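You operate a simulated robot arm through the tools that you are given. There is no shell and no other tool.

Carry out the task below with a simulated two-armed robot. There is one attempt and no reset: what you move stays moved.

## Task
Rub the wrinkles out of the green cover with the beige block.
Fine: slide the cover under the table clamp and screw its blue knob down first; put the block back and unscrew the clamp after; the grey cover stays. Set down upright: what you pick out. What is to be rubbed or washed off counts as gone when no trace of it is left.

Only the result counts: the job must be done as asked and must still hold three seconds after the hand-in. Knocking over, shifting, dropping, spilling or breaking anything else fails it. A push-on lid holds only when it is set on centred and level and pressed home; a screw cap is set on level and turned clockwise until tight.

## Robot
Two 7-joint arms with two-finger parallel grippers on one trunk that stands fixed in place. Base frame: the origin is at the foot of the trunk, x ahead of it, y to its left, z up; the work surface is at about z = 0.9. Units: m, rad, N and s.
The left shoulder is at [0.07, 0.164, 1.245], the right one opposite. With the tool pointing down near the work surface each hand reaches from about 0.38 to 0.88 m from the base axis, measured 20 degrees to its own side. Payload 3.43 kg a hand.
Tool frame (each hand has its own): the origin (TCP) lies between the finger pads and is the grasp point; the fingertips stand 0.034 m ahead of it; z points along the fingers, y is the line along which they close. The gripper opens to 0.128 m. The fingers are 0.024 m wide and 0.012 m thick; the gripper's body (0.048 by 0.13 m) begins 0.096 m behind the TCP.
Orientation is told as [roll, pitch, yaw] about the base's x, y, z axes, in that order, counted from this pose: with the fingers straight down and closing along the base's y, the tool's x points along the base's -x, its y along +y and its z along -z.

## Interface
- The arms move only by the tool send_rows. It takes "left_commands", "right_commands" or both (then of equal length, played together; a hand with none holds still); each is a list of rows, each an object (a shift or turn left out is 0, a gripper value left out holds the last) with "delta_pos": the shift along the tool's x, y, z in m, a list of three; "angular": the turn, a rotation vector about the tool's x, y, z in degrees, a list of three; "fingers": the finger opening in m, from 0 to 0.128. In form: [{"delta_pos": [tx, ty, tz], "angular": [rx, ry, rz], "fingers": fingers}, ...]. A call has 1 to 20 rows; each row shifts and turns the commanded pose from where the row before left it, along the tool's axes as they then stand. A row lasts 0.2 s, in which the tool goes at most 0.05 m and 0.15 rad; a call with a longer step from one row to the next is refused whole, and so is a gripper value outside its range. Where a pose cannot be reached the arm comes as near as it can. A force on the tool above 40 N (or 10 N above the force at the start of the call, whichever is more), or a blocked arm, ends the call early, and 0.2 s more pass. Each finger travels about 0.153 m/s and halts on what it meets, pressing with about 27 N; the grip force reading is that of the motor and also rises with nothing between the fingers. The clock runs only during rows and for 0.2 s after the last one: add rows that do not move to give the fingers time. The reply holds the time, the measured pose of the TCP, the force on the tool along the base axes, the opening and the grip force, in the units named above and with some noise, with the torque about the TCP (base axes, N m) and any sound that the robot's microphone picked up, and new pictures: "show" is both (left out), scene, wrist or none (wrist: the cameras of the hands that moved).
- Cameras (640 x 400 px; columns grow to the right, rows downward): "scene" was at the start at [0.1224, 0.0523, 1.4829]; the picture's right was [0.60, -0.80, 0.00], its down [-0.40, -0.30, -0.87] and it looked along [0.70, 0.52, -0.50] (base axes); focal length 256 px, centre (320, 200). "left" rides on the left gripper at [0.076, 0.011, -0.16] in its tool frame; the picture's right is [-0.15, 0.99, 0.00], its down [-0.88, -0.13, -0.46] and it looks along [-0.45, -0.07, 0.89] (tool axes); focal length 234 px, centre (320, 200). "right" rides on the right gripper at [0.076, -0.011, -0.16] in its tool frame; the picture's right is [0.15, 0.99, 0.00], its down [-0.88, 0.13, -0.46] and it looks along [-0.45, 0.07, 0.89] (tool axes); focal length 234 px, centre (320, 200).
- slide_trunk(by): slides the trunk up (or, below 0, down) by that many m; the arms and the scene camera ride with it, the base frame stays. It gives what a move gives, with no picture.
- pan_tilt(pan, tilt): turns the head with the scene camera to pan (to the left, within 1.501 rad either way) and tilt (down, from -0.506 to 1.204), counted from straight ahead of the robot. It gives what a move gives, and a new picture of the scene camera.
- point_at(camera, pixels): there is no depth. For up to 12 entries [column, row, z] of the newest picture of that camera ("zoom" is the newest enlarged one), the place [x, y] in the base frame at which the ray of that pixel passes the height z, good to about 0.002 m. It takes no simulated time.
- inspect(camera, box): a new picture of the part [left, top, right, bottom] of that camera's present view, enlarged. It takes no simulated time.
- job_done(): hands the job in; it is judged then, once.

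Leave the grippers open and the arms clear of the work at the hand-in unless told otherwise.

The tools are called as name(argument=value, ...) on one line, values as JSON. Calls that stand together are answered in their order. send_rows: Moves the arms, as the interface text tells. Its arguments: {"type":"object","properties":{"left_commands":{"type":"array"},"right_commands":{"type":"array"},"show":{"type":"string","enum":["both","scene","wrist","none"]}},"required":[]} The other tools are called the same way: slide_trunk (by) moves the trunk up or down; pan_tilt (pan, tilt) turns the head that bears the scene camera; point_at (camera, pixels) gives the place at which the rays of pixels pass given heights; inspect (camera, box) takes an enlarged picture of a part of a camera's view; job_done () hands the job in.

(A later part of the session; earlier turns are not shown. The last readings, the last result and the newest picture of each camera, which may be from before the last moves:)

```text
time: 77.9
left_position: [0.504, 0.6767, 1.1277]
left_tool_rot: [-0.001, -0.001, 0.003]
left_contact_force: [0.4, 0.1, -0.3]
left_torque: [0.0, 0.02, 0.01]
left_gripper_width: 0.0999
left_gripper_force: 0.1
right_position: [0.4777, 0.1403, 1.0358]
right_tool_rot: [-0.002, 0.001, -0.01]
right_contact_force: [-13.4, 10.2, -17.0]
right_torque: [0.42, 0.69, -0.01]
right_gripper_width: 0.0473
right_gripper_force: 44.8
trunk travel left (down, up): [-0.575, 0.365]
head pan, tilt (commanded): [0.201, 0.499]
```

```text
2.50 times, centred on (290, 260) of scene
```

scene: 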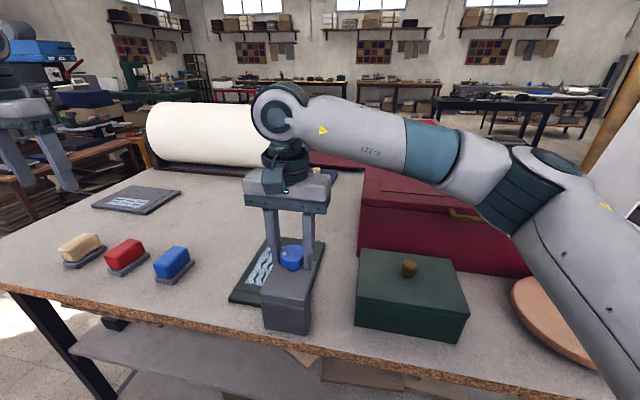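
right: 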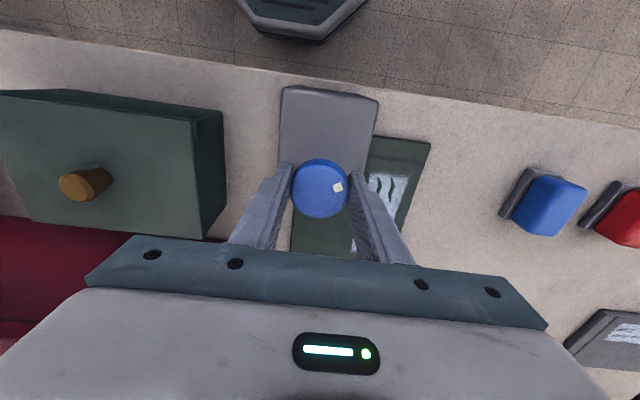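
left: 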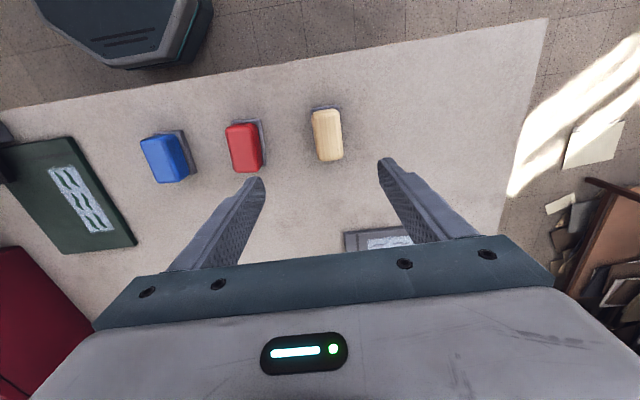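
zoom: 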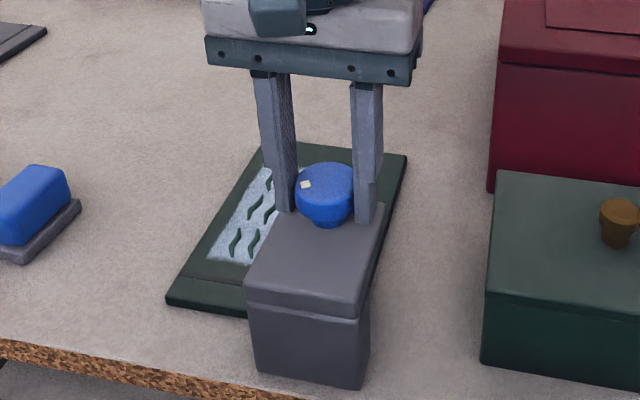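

The mark keeps the same place between the fingers, so the knob is turning with the hand. The pull of -17 N in z shows the screw is moving down. I'll shift slightly to relax the sideways force, follow it down a little, and turn another 52°.

send_rows(right_commands=[{"delta_pos": [0.001, 0.0015, 0.001]}, {"angular": [0, 0, 7.5], "delta_pos": [0, 0, 0.0003]}, {"angular": [0, 0, 7.5], "delta_pos": [0, 0, 0.0003]}, {"angular": [0, 0, 7.5], "delta_pos": [0, 0, 0.0003]}, {"angular": [0, 0, 7.5], "delta_pos": [0, 0, 0.0003]}, {"angular": [0, 0, 7.5], "delta_pos": [0, 0, 0.0003]}, {"angular": [0, 0, 7.5], "delta_pos": [0, 0, 0.0003]}, {"angular": [0, 0, 7.5], "delta_pos": [0, 0, 0.0003]}, {}], show="both")

inspect(camera="scene", box=[220, 180, 360, 340])

```text
time: 79.8
left_position: [0.5051, 0.6761, 1.1262]
left_tool_rot: [-0.001, 0.0, 0.002]
left_contact_force: [0.1, 0.6, 0.6]
left_torque: [0.0, -0.01, -0.02]
left_gripper_width: 0.0996
left_gripper_force: 0.0
right_position: [0.4786, 0.1419, 1.0353]
right_tool_rot: [0.008, 0.003, -0.926]
right_contact_force: [-0.7, 13.6, 5.5]
right_torque: [0.46, -0.45, 0.07]
right_gripper_width: 0.0472
right_gripper_force: 44.4
trunk travel left (down, up): [-0.575, 0.365]
head pan, tilt (commanded): [0.201, 0.499]
stopped in row 9 (right hand): the force on the tool passed its limit at 42 N (the readings are from after the stop); the commanded pose is now the measured one
```

scene: 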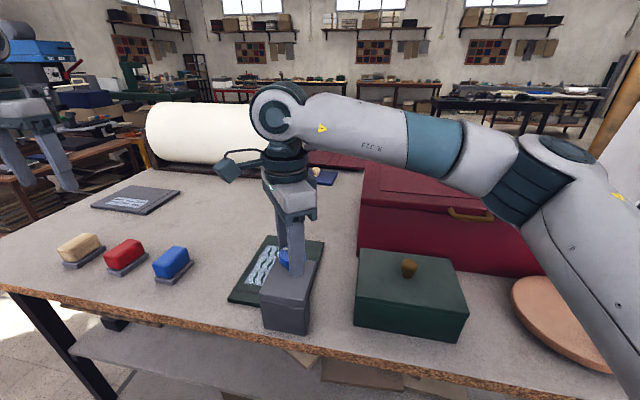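
right: 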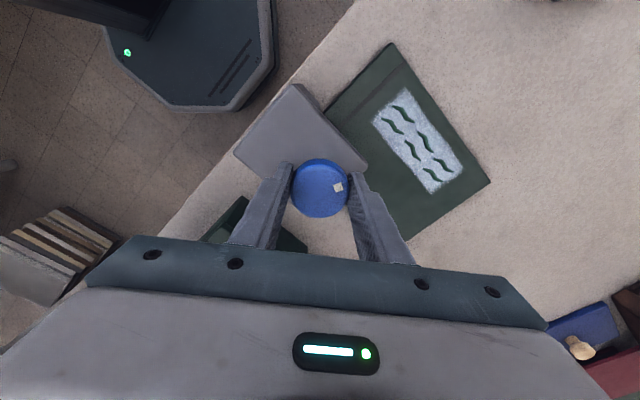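

```text
2.50 times, centred on (290, 260) of scene
```

zoom: 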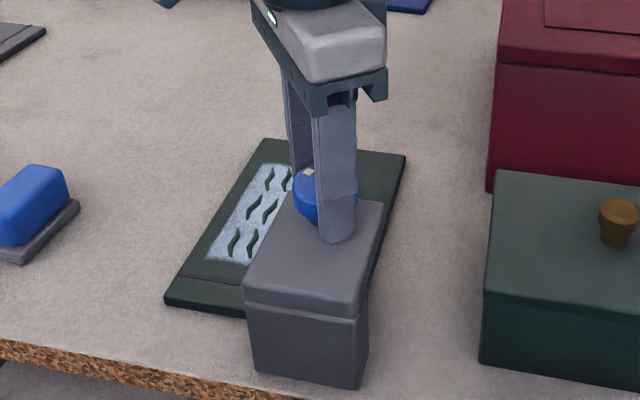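

The knob has turned about 112°, but a sideways force stopped the last row. From the three readings the knob's axis works out at about (0.481, 0.140), so my grasp was about 3 mm off centre. I'll open, recentre, turn back 112° and look at the knob's height.

send_rows(right_commands=[{"fingers": 0.08}, {}, {"delta_pos": [-0.00296, 0.0008, 0]}, {"angular": [0, 0, -8]}, {"angular": [0, 0, -8]}, {"angular": [0, 0, -8]}, {"angular": [0, 0, -8]}, {"angular": [0, 0, -8]}, {"angular": [0, 0, -8]}, {"angular": [0, 0, -8]}, {"angular": [0, 0, -8]}, {"angular": [0, 0, -8]}, {"angular": [0, 0, -8]}, {"angular": [0, 0, -8]}, {"angular": [0, 0, -8]}, {"angular": [0, 0, -8]}, {"angular": [0, 0, -8]}, {}], show="both")

inspect(camera="scene", box=[250, 230, 330, 290])

```text
time: 83.6
left_position: [0.5062, 0.6756, 1.1295]
left_tool_rot: [0.0, 0.0, 0.003]
left_contact_force: [-0.8, 0.0, 0.7]
left_torque: [0.03, -0.01, 0.03]
left_gripper_width: 0.1
left_gripper_force: 0.1
right_position: [0.4819, 0.138, 1.0352]
right_tool_rot: [-0.002, -0.006, 1.029]
right_contact_force: [0.7, 0.2, -0.1]
right_torque: [-0.04, -0.01, 0.01]
right_gripper_width: 0.08
right_gripper_force: 0.0
trunk travel left (down, up): [-0.575, 0.365]
head pan, tilt (commanded): [0.201, 0.499]
```

scene: 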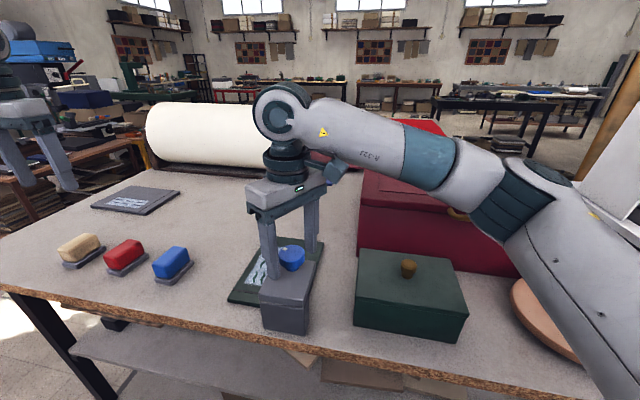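
right: 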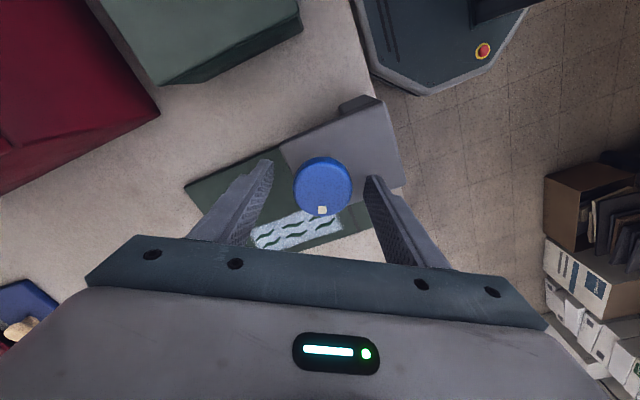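

```text
6.67 times, centred on (290, 260) of scene
```

zoom: 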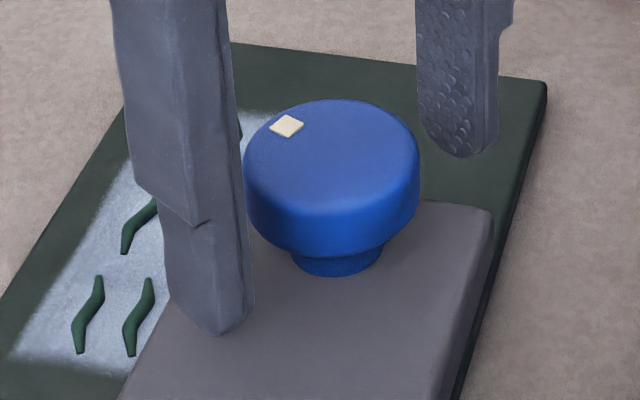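

The mark moved from the robot side to the far-left, so the knob did turn clockwise by about 110°. Its height barely changed, so the thread is fine. I'll recentre by 1–2 mm, grip, and make a full stroke.

send_rows(right_commands=[{"delta_pos": [-0.00125, 0.0018, 0]}, {"fingers": 0.0}, {}, {}, {"angular": [0, 0, 8]}, {"angular": [0, 0, 8]}, {"angular": [0, 0, 8]}, {"angular": [0, 0, 8]}, {"angular": [0, 0, 8]}, {"angular": [0, 0, 8]}, {"angular": [0, 0, 8]}, {}], show="wrist")

```text
time: 86.2
left_position: [0.5044, 0.6767, 1.1281]
left_tool_rot: [-0.001, -0.001, 0.002]
left_contact_force: [-0.1, 0.1, 0.9]
left_torque: [-0.01, 0.01, 0.02]
left_gripper_width: 0.1001
left_gripper_force: 0.1
right_position: [0.4819, 0.1399, 1.036]
right_tool_rot: [0.007, -0.006, 0.05]
right_contact_force: [-1.9, 0.1, -2.6]
right_torque: [-0.13, -0.41, 0.38]
right_gripper_width: 0.0472
right_gripper_force: 45.2
trunk travel left (down, up): [-0.575, 0.365]
head pan, tilt (commanded): [0.201, 0.499]
```

right: 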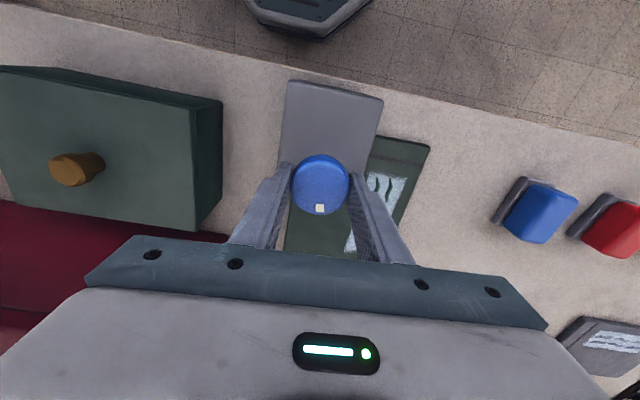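

Forces are small now (centred), and the torque about z reads 0.38 N·m, so the screw is beginning to resist. I'll continue the stroke.

send_rows(right_commands=[{"angular": [0, 0, 8]}, {"angular": [0, 0, 8]}, {"angular": [0, 0, 8]}, {"angular": [0, 0, 8]}, {"angular": [0, 0, 8]}, {"angular": [0, 0, 8]}, {"angular": [0, 0, 8]}, {}], show="both")

inspect(camera="scene", box=[250, 230, 330, 290])

```text
time: 88.0
left_position: [0.5058, 0.6756, 1.1283]
left_tool_rot: [0.0, -0.001, 0.002]
left_contact_force: [0.3, 0.8, -0.5]
left_torque: [0.0, -0.01, -0.05]
left_gripper_width: 0.1
left_gripper_force: 0.0
right_position: [0.481, 0.1394, 1.0362]
right_tool_rot: [0.007, 0.002, -0.927]
right_contact_force: [-1.6, -0.8, -1.1]
right_torque: [0.0, 0.05, 0.74]
right_gripper_width: 0.0473
right_gripper_force: 45.2
trunk travel left (down, up): [-0.575, 0.365]
head pan, tilt (commanded): [0.201, 0.499]
```

scene: 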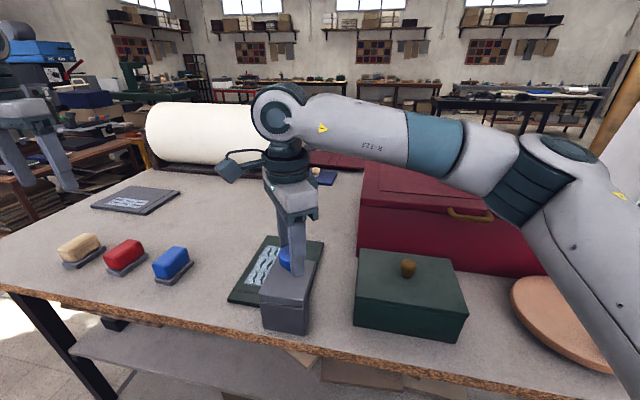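
right: 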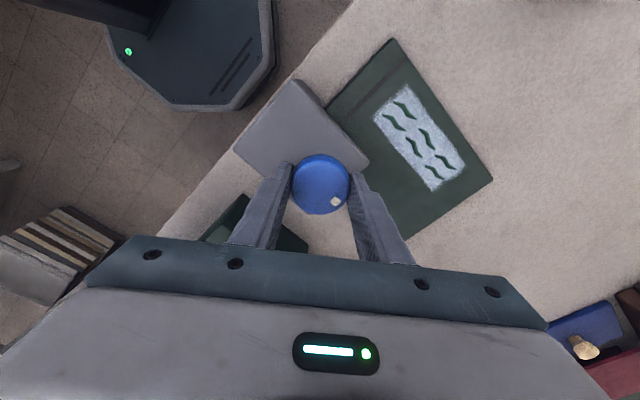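

```text
6.67 times, centred on (290, 260) of scene
```

zoom: 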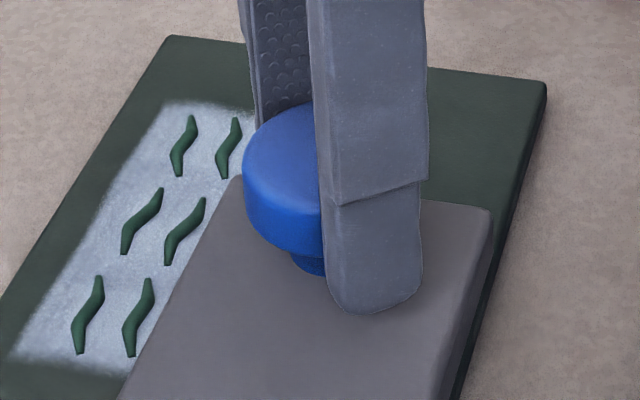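

The torque rose to 0.74 N·m, and the mark slipped about 30° relative to the fingers, which suggests the screw is now tight. I'll release, lift the right hand, and bring the left camera round for a side view of the pad to be sure.

send_rows(right_commands=[{"fingers": 0.085}, {}, {"delta_pos": [0, 0, -0.04]}, {"delta_pos": [0, 0, -0.04]}, {"angular": [0, 0, -8]}, {"angular": [0, 0, -8]}, {"angular": [0, 0, -8]}, {"angular": [0, 0, -8]}, {"angular": [0, 0, -8]}, {"angular": [0, 0, -8]}, {"angular": [0, 0, -5]}, {}], left_commands=[{}, {}, {}, {}, {"delta_pos": [0.007, -0.04, -0.004]}, {"delta_pos": [0.007, -0.04, -0.004]}, {"delta_pos": [0.007, -0.04, -0.004]}, {"delta_pos": [0.007, -0.04, -0.004]}, {"delta_pos": [0.007, -0.04, -0.004]}, {"delta_pos": [0.007, -0.04, -0.004]}, {}, {}], show="scene")

send_rows(left_commands=[{"angular": [8, 0, 0]}, {"angular": [8, 0, 0]}, {"angular": [8, 0, 0]}, {"angular": [8, 0, 0]}, {"angular": [8, 0, 0]}, {"angular": [8, 0, 0]}, {"angular": [8, 0, 0]}, {"angular": [8, 0, 0]}, {"angular": [6, 0, 0]}, {}], show="wrist")

```text
time: 90.6
left_position: [0.4637, 0.4351, 1.1515]
left_tool_rot: [0.0, -0.002, 0.001]
left_contact_force: [0.0, 0.4, -0.5]
left_torque: [0.01, -0.01, 0.0]
left_gripper_width: 0.1
left_gripper_force: 0.1
right_position: [0.4808, 0.1401, 1.1167]
right_tool_rot: [0.005, -0.001, 0.0]
right_contact_force: [-0.3, -0.9, 1.8]
right_torque: [-0.01, 0.01, -0.01]
right_gripper_width: 0.0852
right_gripper_force: 0.1
trunk travel left (down, up): [-0.575, 0.365]
head pan, tilt (commanded): [0.201, 0.499]
```

scene: 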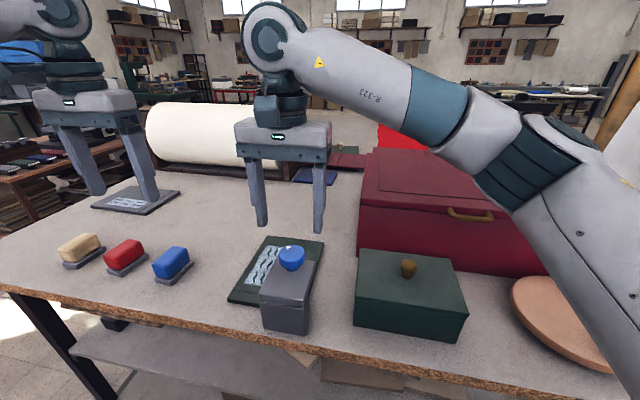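

```text
time: 92.8
left_position: [0.4647, 0.4354, 1.1521]
left_tool_rot: [-1.223, 0.001, 0.003]
left_contact_force: [1.4, 0.4, 0.1]
left_torque: [-0.01, 0.02, -0.02]
left_gripper_width: 0.0999
left_gripper_force: 0.0
right_position: [0.4814, 0.1385, 1.1153]
right_tool_rot: [0.004, -0.002, -0.002]
right_contact_force: [0.1, 0.5, 0.6]
right_torque: [-0.04, 0.03, -0.02]
right_gripper_width: 0.0849
right_gripper_force: 0.1
trunk travel left (down, up): [-0.575, 0.365]
head pan, tilt (commanded): [0.201, 0.499]
```

left: 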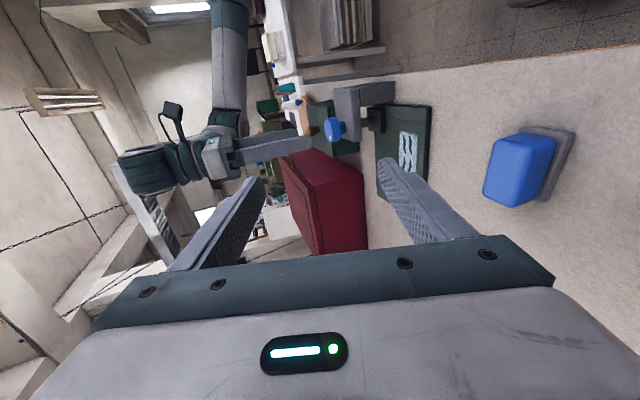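

The clamp is now at about (365,110) in the left view. I'll enlarge it there and from the scene camera.

inspect(camera="left", box=[315, 70, 445, 160])

inspect(camera="left", box=[345, 85, 405, 145])

inspect(camera="scene", box=[250, 230, 330, 290])

```text
4.44 times, centred on (380, 115) of left
```

zoom: 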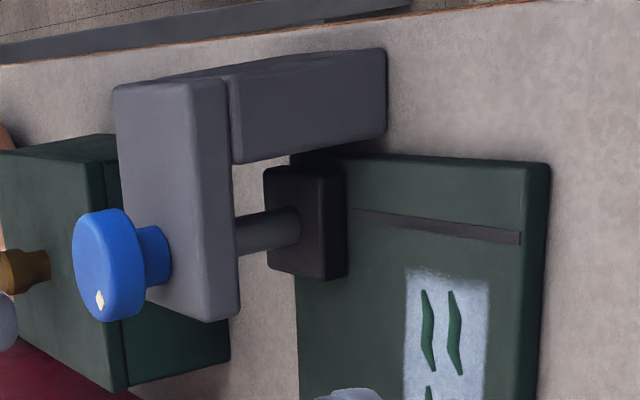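

```text
6.67 times, centred on (375, 115) of left
```

zoom: 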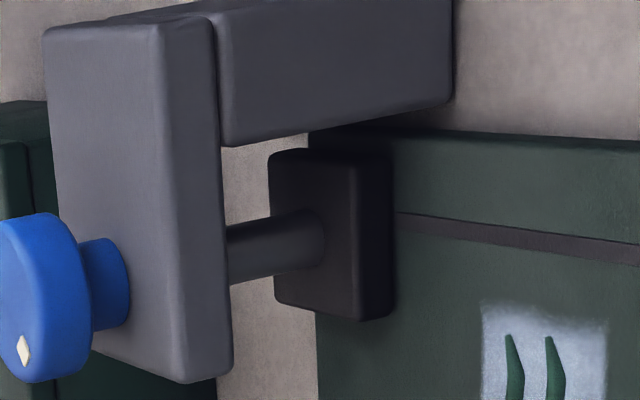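

```text
6.67 times, centred on (290, 260) of scene
```

zoom: 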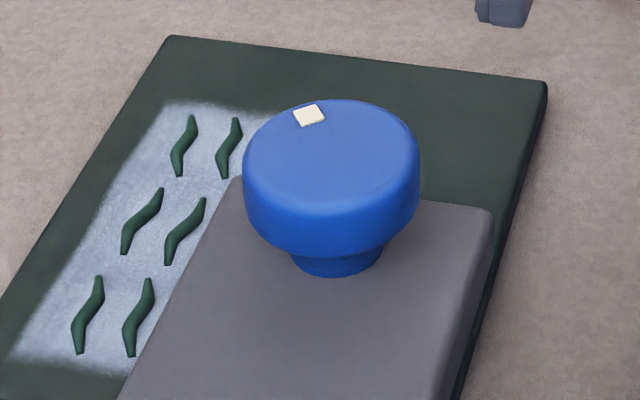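

The side view shows a longer shaft and the dark pad resting on the cover with no gap, so the clamp is screwed down. The knob's mark now stays at the tight position. I'll park the right hand up and to the right, unroll the left hand, and take it over the beige block.

send_rows(left_commands=[{"angular": [-8, 0, 0]}, {"angular": [-8, 0, 0]}, {"angular": [-8, 0, 0]}, {"angular": [-8, 0, 0]}, {"angular": [-8, 0, 0]}, {"angular": [-8, 0, 0]}, {"angular": [-8, 0, 0]}, {"angular": [-8, 0, 0]}, {"angular": [-6, 0, 0]}, {"delta_pos": [-0.006, 0.04, 0]}, {"delta_pos": [-0.006, 0.04, 0]}, {"delta_pos": [-0.006, 0.04, 0]}, {"delta_pos": [-0.006, 0.04, 0]}, {"delta_pos": [-0.006, 0.04, 0]}, {"delta_pos": [-0.006, 0.04, 0]}, {}], right_commands=[{"delta_pos": [0.0, -0.02, -0.01]}, {"delta_pos": [0.0, -0.02, -0.01]}, {"delta_pos": [0.0, -0.02, -0.01]}, {"delta_pos": [0.0, -0.02, -0.01]}, {"delta_pos": [0.0, -0.02, -0.01]}, {"delta_pos": [0.0, -0.02, -0.01]}, {"delta_pos": [0.0, -0.02, -0.01]}, {"delta_pos": [0.0, -0.02, -0.01]}, {"delta_pos": [0.0, -0.02, -0.01]}, {"delta_pos": [0.0, -0.02, -0.01]}, {}, {}, {}, {}, {}, {}], show="both")

```text
time: 96.2
left_position: [0.4982, 0.6752, 1.1538]
left_tool_rot: [0.0, -0.003, 0.0]
left_contact_force: [0.0, 0.1, -0.6]
left_torque: [0.02, 0.03, 0.01]
left_gripper_width: 0.0999
left_gripper_force: 0.0
right_position: [0.4801, -0.0617, 1.2151]
right_tool_rot: [0.006, -0.005, -0.003]
right_contact_force: [0.3, -0.1, 1.0]
right_torque: [0.04, 0.02, -0.01]
right_gripper_width: 0.085
right_gripper_force: 0.0
trunk travel left (down, up): [-0.575, 0.365]
head pan, tilt (commanded): [0.201, 0.499]
```

scene: 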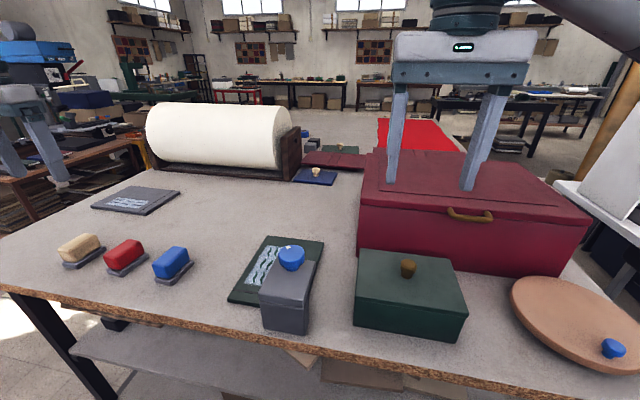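
right: 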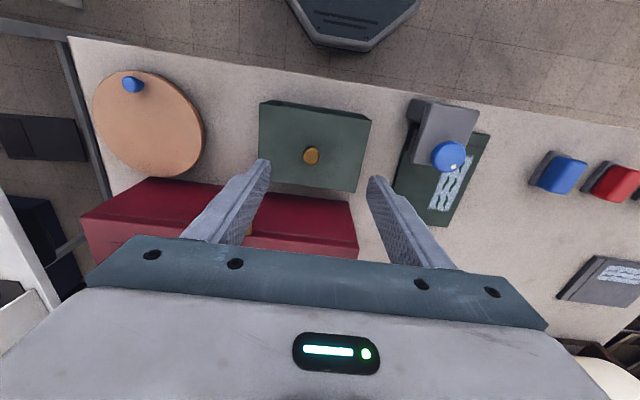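
left: 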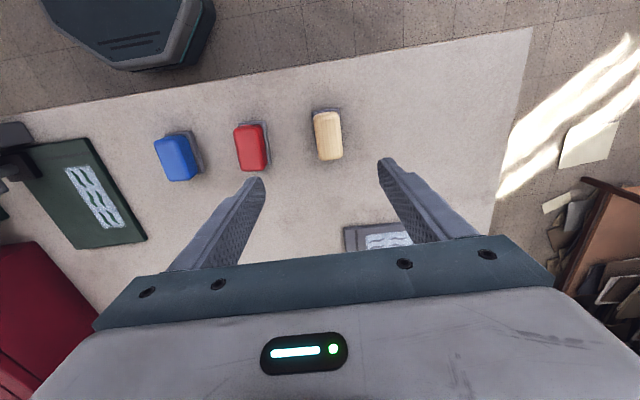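

I'll enlarge the beige block at (328,134) in the left view and measure it along with its grey base. The scene view should help with its height.

inspect(camera="left", box=[290, 90, 370, 170])

inspect(camera="scene", box=[40, 220, 160, 290])

```text
5.00 times, centred on (330, 130) of left
```

zoom: 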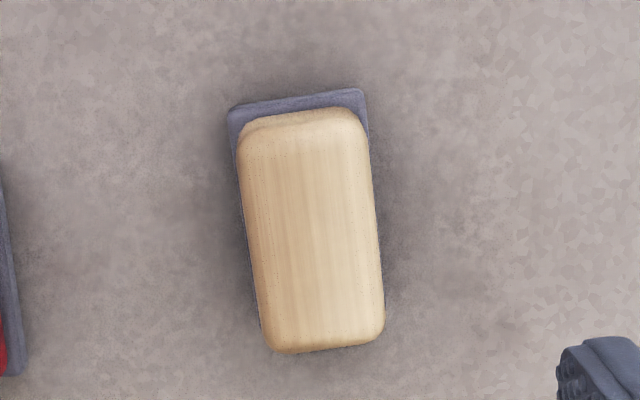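

```text
5.33 times, centred on (100, 255) of scene
```

zoom: 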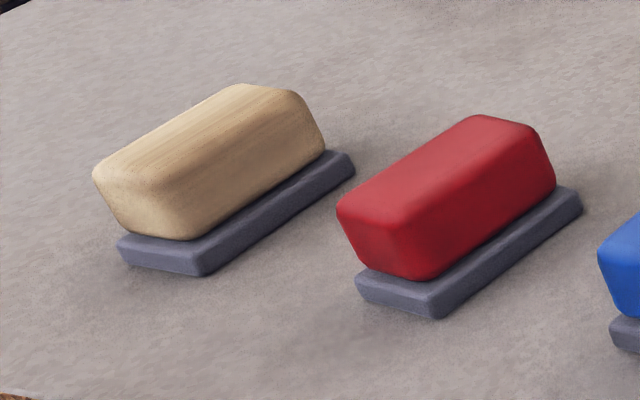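

point_at(camera="left", pixels=[[314.6, 115, 0.945], [339, 111.5, 0.945], [343, 155, 0.945], [320, 160, 0.945], [311.5, 111.5, 0.905], [338, 108, 0.905], [328.5, 135, 0.945], [328.5, 135, 0.955]])

point_at(camera="scene", pixels=[[62, 264.2, 0.907], [78, 269, 0.907], [106, 246.5, 0.907], [57.5, 250, 0.945], [69.5, 256.7, 0.945], [95, 239, 0.945], [84, 233, 0.945], [77, 245, 0.945], [77, 245, 0.955]])

```text
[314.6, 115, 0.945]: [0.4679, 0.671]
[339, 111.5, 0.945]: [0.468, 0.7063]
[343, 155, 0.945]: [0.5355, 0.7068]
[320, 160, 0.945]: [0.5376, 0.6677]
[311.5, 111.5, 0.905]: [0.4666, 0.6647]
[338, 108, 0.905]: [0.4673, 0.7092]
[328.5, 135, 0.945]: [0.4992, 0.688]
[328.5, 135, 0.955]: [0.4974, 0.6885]
```

```text
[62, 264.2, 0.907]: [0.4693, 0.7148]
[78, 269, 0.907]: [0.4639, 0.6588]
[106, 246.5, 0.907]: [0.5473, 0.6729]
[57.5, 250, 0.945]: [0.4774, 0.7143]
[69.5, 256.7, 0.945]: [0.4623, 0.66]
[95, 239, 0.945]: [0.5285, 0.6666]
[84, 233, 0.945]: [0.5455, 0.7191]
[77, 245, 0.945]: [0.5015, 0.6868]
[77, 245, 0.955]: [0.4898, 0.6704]
```

The beige block spans x 0.468–0.536, y 0.668–0.707, with its top at about z 0.946, and it sits on a grey base. Its centre is (0.502, 0.688). I'll open the left hand to 0.08 and come down over it partway.

send_rows(left_commands=[{"delta_pos": [-0.003, 0.0125, 0.03], "fingers": 0.08}, {"delta_pos": [0, 0, 0.04]}, {"delta_pos": [0, 0, 0.04]}, {"delta_pos": [0, 0, 0.04]}, {"delta_pos": [0, 0, 0.02]}, {}], show="both")

inspect(camera="scene", box=[40, 200, 180, 290])

```text
time: 97.6
left_position: [0.5021, 0.6879, 0.9818]
left_tool_rot: [0.0, -0.002, 0.001]
left_contact_force: [-0.9, 0.0, 0.0]
left_torque: [0.0, 0.01, -0.01]
left_gripper_width: 0.0799
left_gripper_force: 0.1
right_position: [0.4805, -0.062, 1.2151]
right_tool_rot: [0.004, -0.003, -0.002]
right_contact_force: [-0.1, -0.1, 0.6]
right_torque: [0.0, 0.0, 0.0]
right_gripper_width: 0.0851
right_gripper_force: 0.2
trunk travel left (down, up): [-0.575, 0.365]
head pan, tilt (commanded): [0.201, 0.499]
```

scene: 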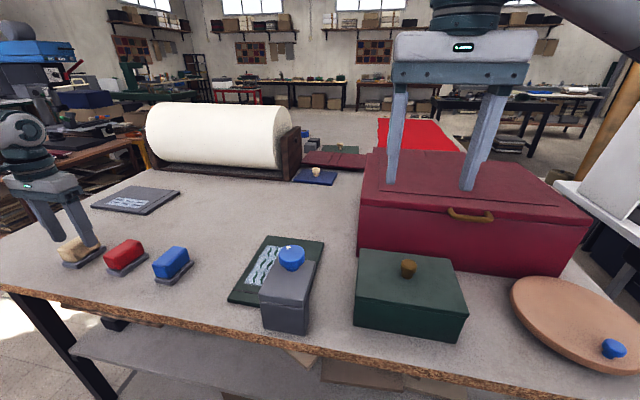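
left: 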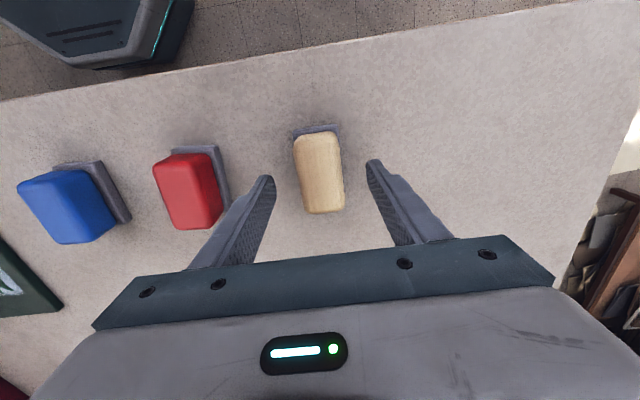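

```text
4.44 times, centred on (110, 245) of scene
```

zoom: 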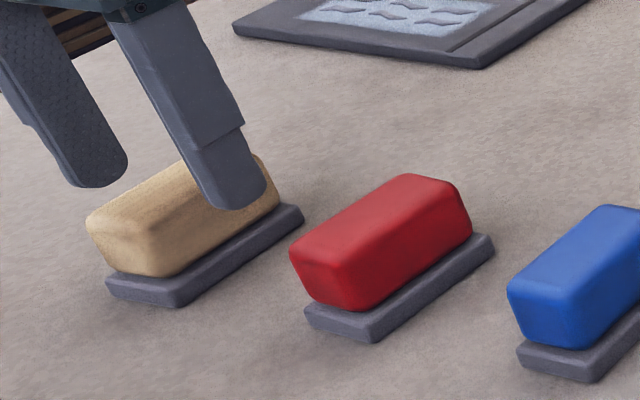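

The block is centred between the fingers. I'll descend so the tips are about 6 mm above the block's foot (TCP z ≈ 0.951), and close.

send_rows(left_commands=[{"delta_pos": [0, 0, 0.02]}, {"delta_pos": [0, 0, 0.011]}, {}, {"fingers": 0.0}, {}, {}, {}], show="both")

inspect(camera="scene", box=[40, 200, 180, 290])

```text
time: 99.2
left_position: [0.5026, 0.6872, 0.9518]
left_tool_rot: [0.0, -0.001, 0.002]
left_contact_force: [0.2, -0.4, 1.0]
left_torque: [0.02, 0.01, 0.03]
left_gripper_width: 0.0396
left_gripper_force: 26.8
right_position: [0.4806, -0.062, 1.2148]
right_tool_rot: [0.006, -0.007, -0.001]
right_contact_force: [0.2, -0.9, -0.6]
right_torque: [-0.06, -0.01, 0.0]
right_gripper_width: 0.0851
right_gripper_force: 0.1
trunk travel left (down, up): [-0.575, 0.365]
head pan, tilt (commanded): [0.201, 0.499]
```

scene: 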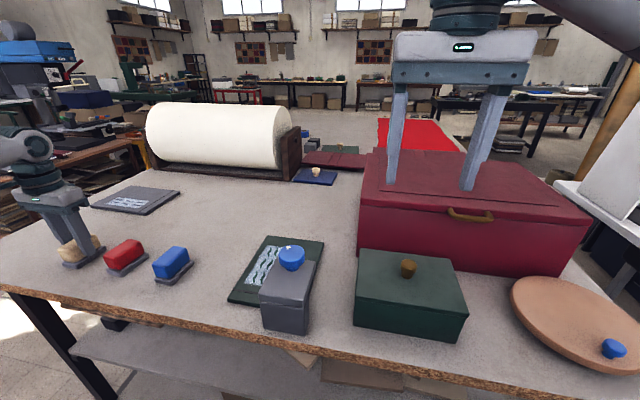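
left: 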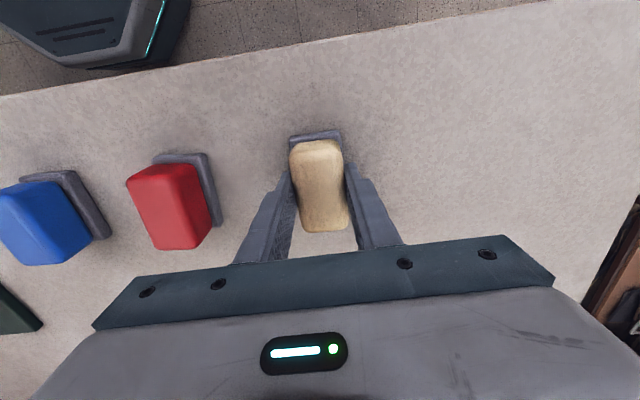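

```text
4.44 times, centred on (110, 245) of scene
```

zoom: 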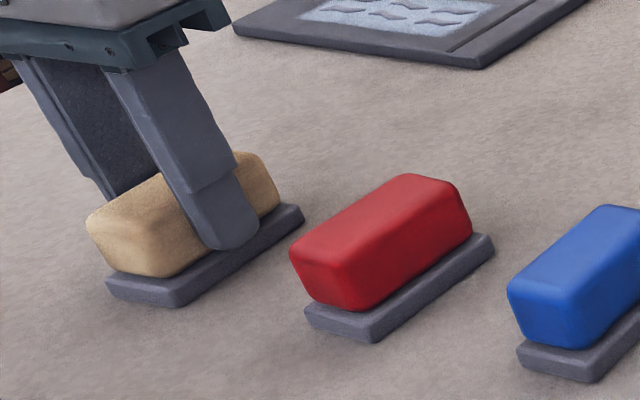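

It's gripped at 0.0396 wide, with the hand at (0.5025, 0.6875, 0.9515); I'll come back to that pose later. Now I'll lift slowly and see whether the grey base stays on the table.

send_rows(left_commands=[{"delta_pos": [0, 0, -0.01]}, {"delta_pos": [0, 0, -0.02]}, {"delta_pos": [0, 0, -0.03]}, {}], show="both")

inspect(camera="scene", box=[20, 190, 160, 290])

```text
time: 100.2
left_position: [0.5013, 0.6883, 1.0109]
left_tool_rot: [-0.002, -0.003, 0.001]
left_contact_force: [0.3, 1.2, -1.4]
left_torque: [0.0, 0.01, 0.02]
left_gripper_width: 0.0395
left_gripper_force: 26.5
right_position: [0.4796, -0.0602, 1.2148]
right_tool_rot: [0.003, -0.003, -0.003]
right_contact_force: [-0.7, 0.0, -0.1]
right_torque: [0.0, -0.02, 0.0]
right_gripper_width: 0.0854
right_gripper_force: 0.1
trunk travel left (down, up): [-0.575, 0.365]
head pan, tilt (commanded): [0.201, 0.499]
```

scene: 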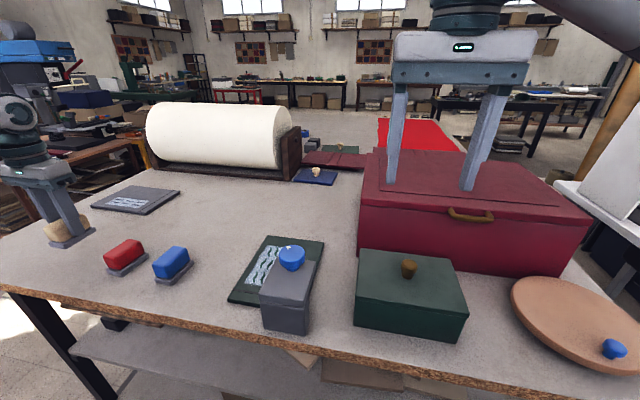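
left: 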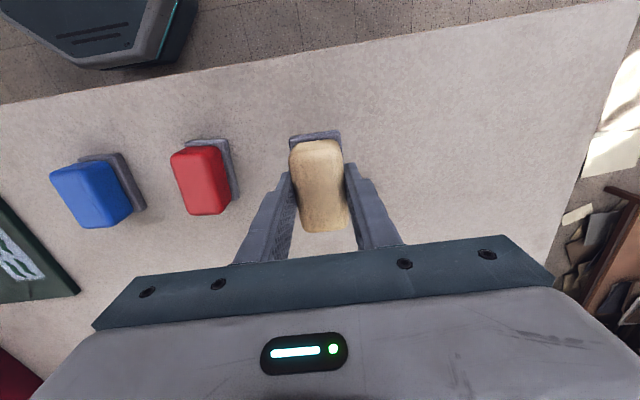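

```text
4.00 times, centred on (90, 240) of scene
```

zoom: 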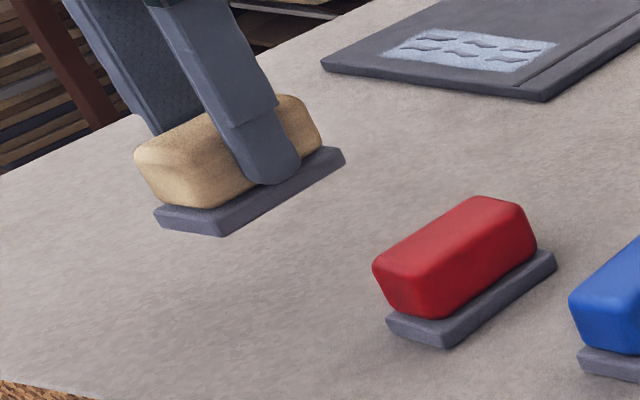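

The grey part is the block's own sole: it lifts with the block, and its bottom is 0.052 below the TCP. I'll carry it at about z 1.09 over the other blocks to above the patch centre at (0.563, 0.232).

send_rows(left_commands=[{"delta_pos": [0, 0, -0.04]}, {"delta_pos": [0, 0, -0.04]}, {"delta_pos": [-0.0056, -0.0415, 0]}, {"delta_pos": [-0.0056, -0.0415, 0]}, {"delta_pos": [-0.0056, -0.0415, 0]}, {"delta_pos": [-0.0056, -0.0415, 0]}, {"delta_pos": [-0.0056, -0.0415, 0]}, {"delta_pos": [-0.0056, -0.0415, 0]}, {"delta_pos": [-0.0056, -0.0415, 0]}, {"delta_pos": [-0.0056, -0.0415, 0]}, {"delta_pos": [-0.0056, -0.0415, 0]}, {"delta_pos": [-0.0056, -0.0415, 0]}, {"delta_pos": [-0.0056, -0.0405, 0]}, {}], show="both")

```text
time: 103.2
left_position: [0.5637, 0.2323, 1.0904]
left_tool_rot: [-0.001, -0.004, 0.001]
left_contact_force: [-0.2, -0.8, -1.6]
left_torque: [0.03, 0.0, -0.02]
left_gripper_width: 0.0394
left_gripper_force: 27.0
right_position: [0.4782, -0.0605, 1.2143]
right_tool_rot: [0.004, -0.006, -0.001]
right_contact_force: [0.4, 0.3, 0.2]
right_torque: [0.01, 0.0, 0.0]
right_gripper_width: 0.0848
right_gripper_force: 0.0
trunk travel left (down, up): [-0.575, 0.365]
head pan, tilt (commanded): [0.201, 0.499]
```

scene: 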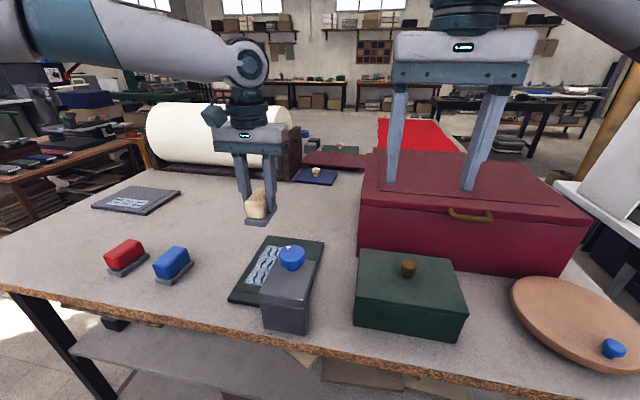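
left: 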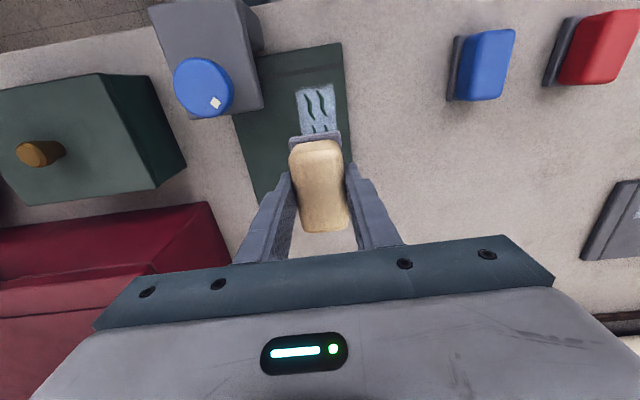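

I'm above the patch. I'll descend to just over the cover, then approach in small steps watching the force.

send_rows(left_commands=[{"delta_pos": [0, 0, 0.04]}, {"delta_pos": [0, 0, 0.04]}, {"delta_pos": [0, 0, 0.035]}, {"delta_pos": [0, 0, 0.004]}, {"delta_pos": [0, 0, 0.004]}, {"delta_pos": [0, 0, 0.003]}, {}], show="scene")

inspect(camera="scene", box=[210, 200, 340, 320])

```text
time: 104.8
left_position: [0.5647, 0.2314, 0.9664]
left_tool_rot: [-0.002, -0.001, 0.001]
left_contact_force: [0.7, -0.8, -0.9]
left_torque: [0.06, 0.02, 0.02]
left_gripper_width: 0.0395
left_gripper_force: 26.6
right_position: [0.4792, -0.059, 1.2144]
right_tool_rot: [0.005, -0.003, -0.001]
right_contact_force: [0.3, 0.2, -0.7]
right_torque: [0.02, 0.03, -0.01]
right_gripper_width: 0.0852
right_gripper_force: 0.0
trunk travel left (down, up): [-0.575, 0.365]
head pan, tilt (commanded): [0.201, 0.499]
```

scene: 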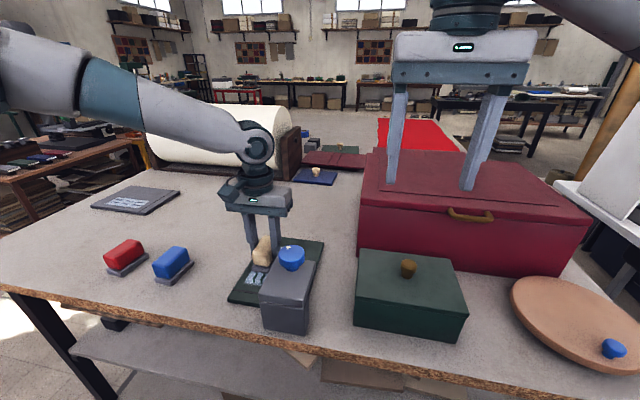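

```text
3.33 times, centred on (275, 260) of scene
```

zoom: 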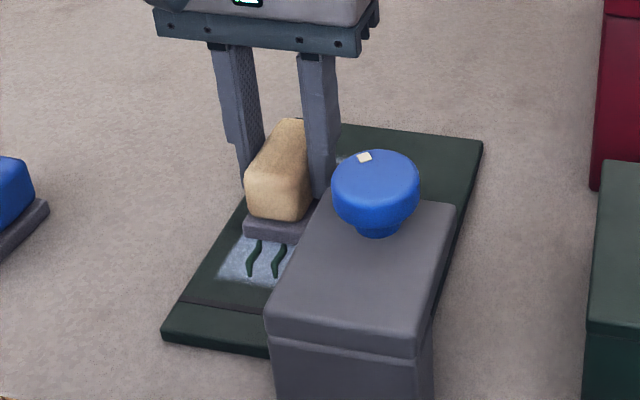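

There is no contact yet at z = 0.966. I'll step down in 1.5 mm steps.

send_rows(left_commands=[{"delta_pos": [0, 0, 0.0015]}, {"delta_pos": [0, 0, 0.0015]}, {"delta_pos": [0, 0, 0.0015]}, {}], show="none")

```text
time: 105.8
left_position: [0.5652, 0.2326, 0.9634]
left_tool_rot: [0.001, -0.005, 0.002]
left_contact_force: [1.2, 3.0, 14.0]
left_torque: [0.18, 0.5, -0.08]
left_gripper_width: 0.0397
left_gripper_force: 27.0
right_position: [0.4789, -0.0608, 1.2155]
right_tool_rot: [0.006, -0.005, -0.002]
right_contact_force: [-0.3, 0.3, 0.1]
right_torque: [-0.01, 0.0, 0.04]
right_gripper_width: 0.0846
right_gripper_force: 0.1
trunk travel left (down, up): [-0.575, 0.365]
head pan, tilt (commanded): [0.201, 0.499]
```

Contact: 14 N, with the cover's top at about z 0.9115. Now I'll rub along x, first out to x ≈ 0.603, then back to 0.527, and check the forces and the marks.

send_rows(left_commands=[{"delta_pos": [-0.01, 0, -0.0003]}, {"delta_pos": [-0.01, 0, 0]}, {"delta_pos": [-0.01, 0, 0]}, {"delta_pos": [-0.008, 0, 0]}, {"delta_pos": [0.01, 0, 0]}, {"delta_pos": [0.01, 0, 0]}, {"delta_pos": [0.01, 0, 0]}, {"delta_pos": [0.01, 0, 0]}, {"delta_pos": [0.01, 0, 0]}, {"delta_pos": [0.01, 0, 0]}, {"delta_pos": [0.01, 0, 0]}, {"delta_pos": [0.006, 0, 0]}, {}], show="both")

inspect(camera="scene", box=[210, 200, 340, 320])

```text
time: 108.6
left_position: [0.5266, 0.2328, 0.9619]
left_tool_rot: [0.0, -0.003, 0.003]
left_contact_force: [10.7, 0.9, 24.3]
left_torque: [0.06, -0.28, -0.02]
left_gripper_width: 0.0394
left_gripper_force: 26.9
right_position: [0.4796, -0.062, 1.2146]
right_tool_rot: [0.005, -0.005, -0.001]
right_contact_force: [0.0, 0.4, 0.3]
right_torque: [0.0, 0.01, 0.0]
right_gripper_width: 0.0851
right_gripper_force: 0.1
trunk travel left (down, up): [-0.575, 0.365]
head pan, tilt (commanded): [0.201, 0.499]
```

scene: 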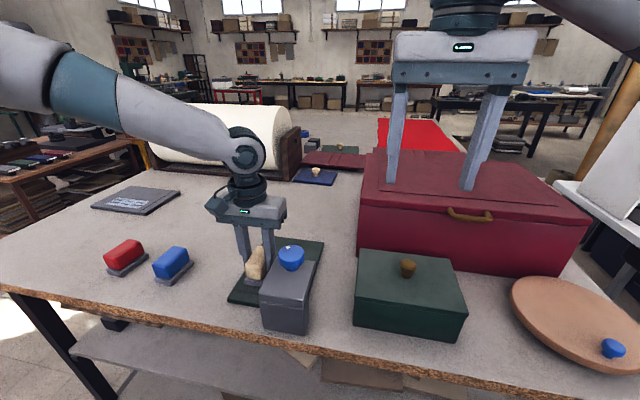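
left: 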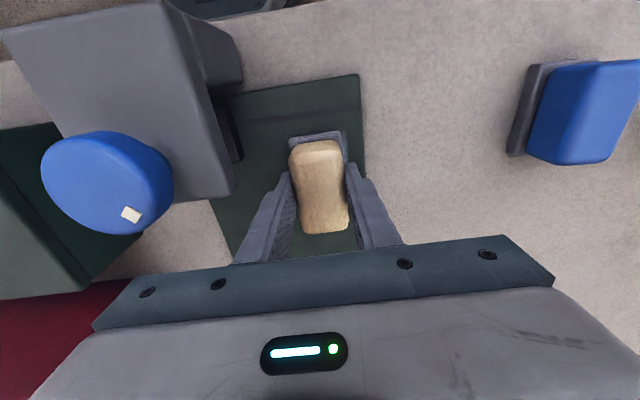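

```text
3.33 times, centred on (275, 260) of scene
```

zoom: 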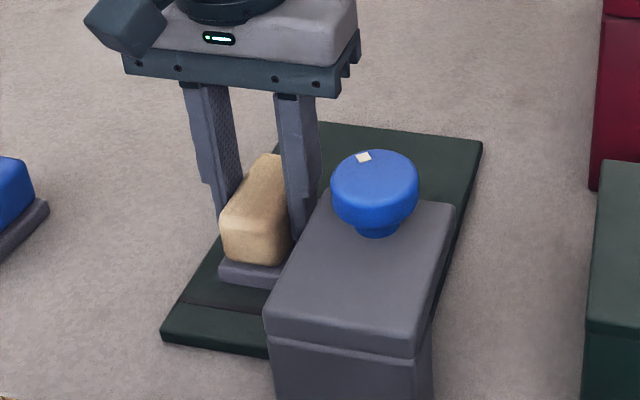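

The marks already look gone where I rubbed. Force has risen to 24 N, so I'll ease up 0.5 mm. Then I'll make two more passes offset ±7 mm in y to catch the edges of the patch.

send_rows(left_commands=[{"delta_pos": [0, 0.007, -0.0006]}, {"delta_pos": [-0.01, 0, 0]}, {"delta_pos": [-0.01, 0, 0]}, {"delta_pos": [-0.01, 0, 0]}, {"delta_pos": [-0.01, 0, 0]}, {"delta_pos": [-0.01, 0, 0]}, {"delta_pos": [-0.01, 0, 0]}, {"delta_pos": [-0.01, 0, 0]}, {"delta_pos": [-0.009, 0, 0]}, {"delta_pos": [0, -0.007, 0]}, {"delta_pos": [0, -0.007, 0]}, {"delta_pos": [0.01, 0, 0]}, {"delta_pos": [0.01, 0, 0]}, {"delta_pos": [0.01, 0, 0]}, {"delta_pos": [0.01, 0, 0]}, {"delta_pos": [0.01, 0, 0]}, {"delta_pos": [0.01, 0, 0]}, {"delta_pos": [0.01, 0, 0]}, {"delta_pos": [0.009, 0, 0]}, {}], show="both")

```text
time: 112.8
left_position: [0.5268, 0.2246, 0.9629]
left_tool_rot: [0.0, 0.0, 0.002]
left_contact_force: [2.7, 0.0, 6.1]
left_torque: [-0.01, -0.09, 0.02]
left_gripper_width: 0.0397
left_gripper_force: 27.0
right_position: [0.4808, -0.0615, 1.2138]
right_tool_rot: [0.005, -0.004, -0.003]
right_contact_force: [0.2, -0.4, 0.2]
right_torque: [-0.01, -0.02, -0.02]
right_gripper_width: 0.085
right_gripper_force: 0.1
trunk travel left (down, up): [-0.575, 0.365]
head pan, tilt (commanded): [0.201, 0.499]
```

scene: 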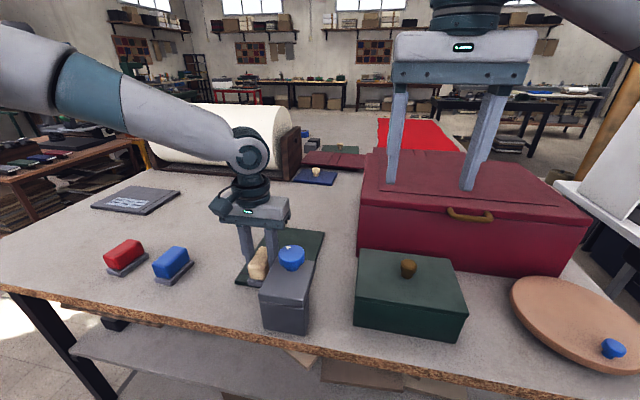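
left: 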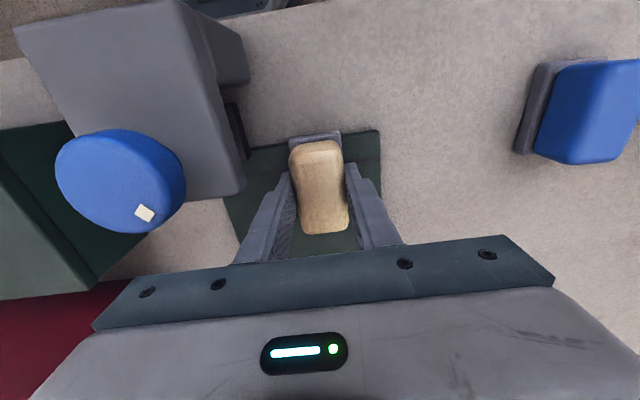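

The cover seems to have slid in +x: its near edge is now at row 130 in the left view, where it was at row 75. The clamp isn't holding firmly enough. I'll lift the block and look at everything before continuing.

send_rows(left_commands=[{"delta_pos": [0, 0, -0.02]}, {"delta_pos": [0, 0, -0.04]}, {"delta_pos": [0, 0.04, -0.03]}, {"delta_pos": [0, 0.045, 0]}, {"delta_pos": [0, 0.045, 0]}, {}], show="both")

inspect(camera="scene", box=[220, 220, 340, 310])

inspect(camera="left", box=[100, 40, 320, 240])

```text
time: 114.2
left_position: [0.527, 0.3551, 1.0527]
left_tool_rot: [0.0, 0.0, 0.002]
left_contact_force: [-0.5, -0.6, -0.9]
left_torque: [0.02, 0.03, -0.01]
left_gripper_width: 0.0395
left_gripper_force: 26.9
right_position: [0.4809, -0.0617, 1.2144]
right_tool_rot: [0.005, -0.003, -0.001]
right_contact_force: [0.3, 0.6, -0.1]
right_torque: [0.02, 0.0, -0.01]
right_gripper_width: 0.0849
right_gripper_force: 0.0
trunk travel left (down, up): [-0.575, 0.365]
head pan, tilt (commanded): [0.201, 0.499]
```

scene: 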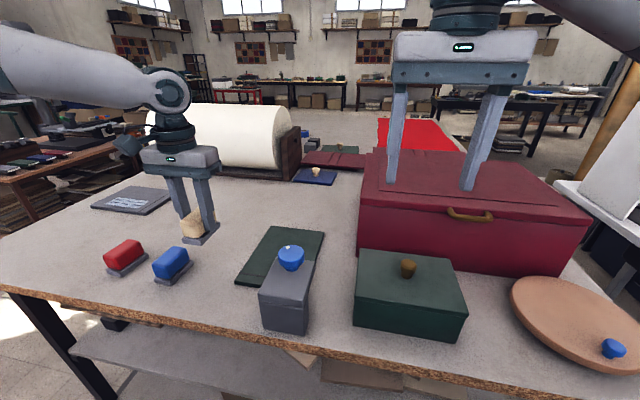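
left: 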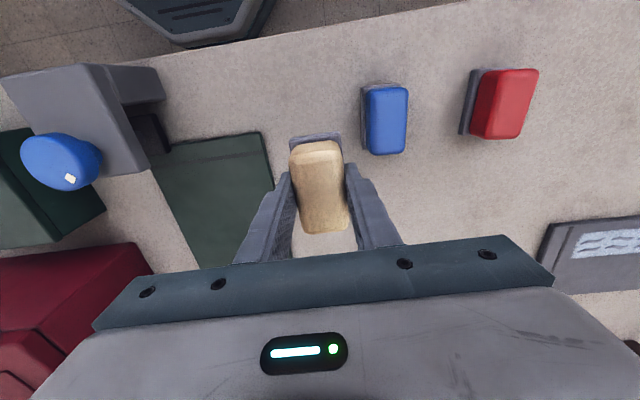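

```text
4.44 times, centred on (280, 265) of scene
```

zoom: 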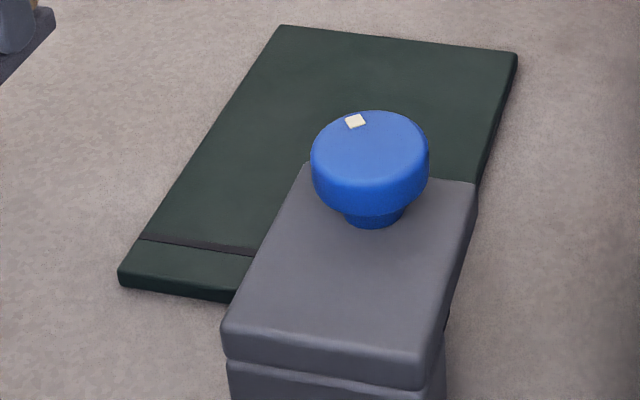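

```text
2.00 times, centred on (210, 140) of left
```

zoom: 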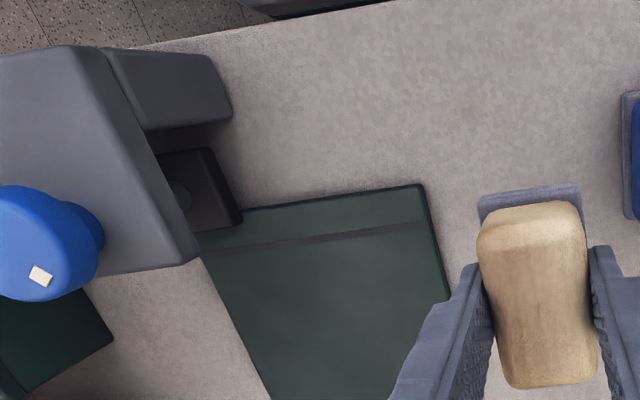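

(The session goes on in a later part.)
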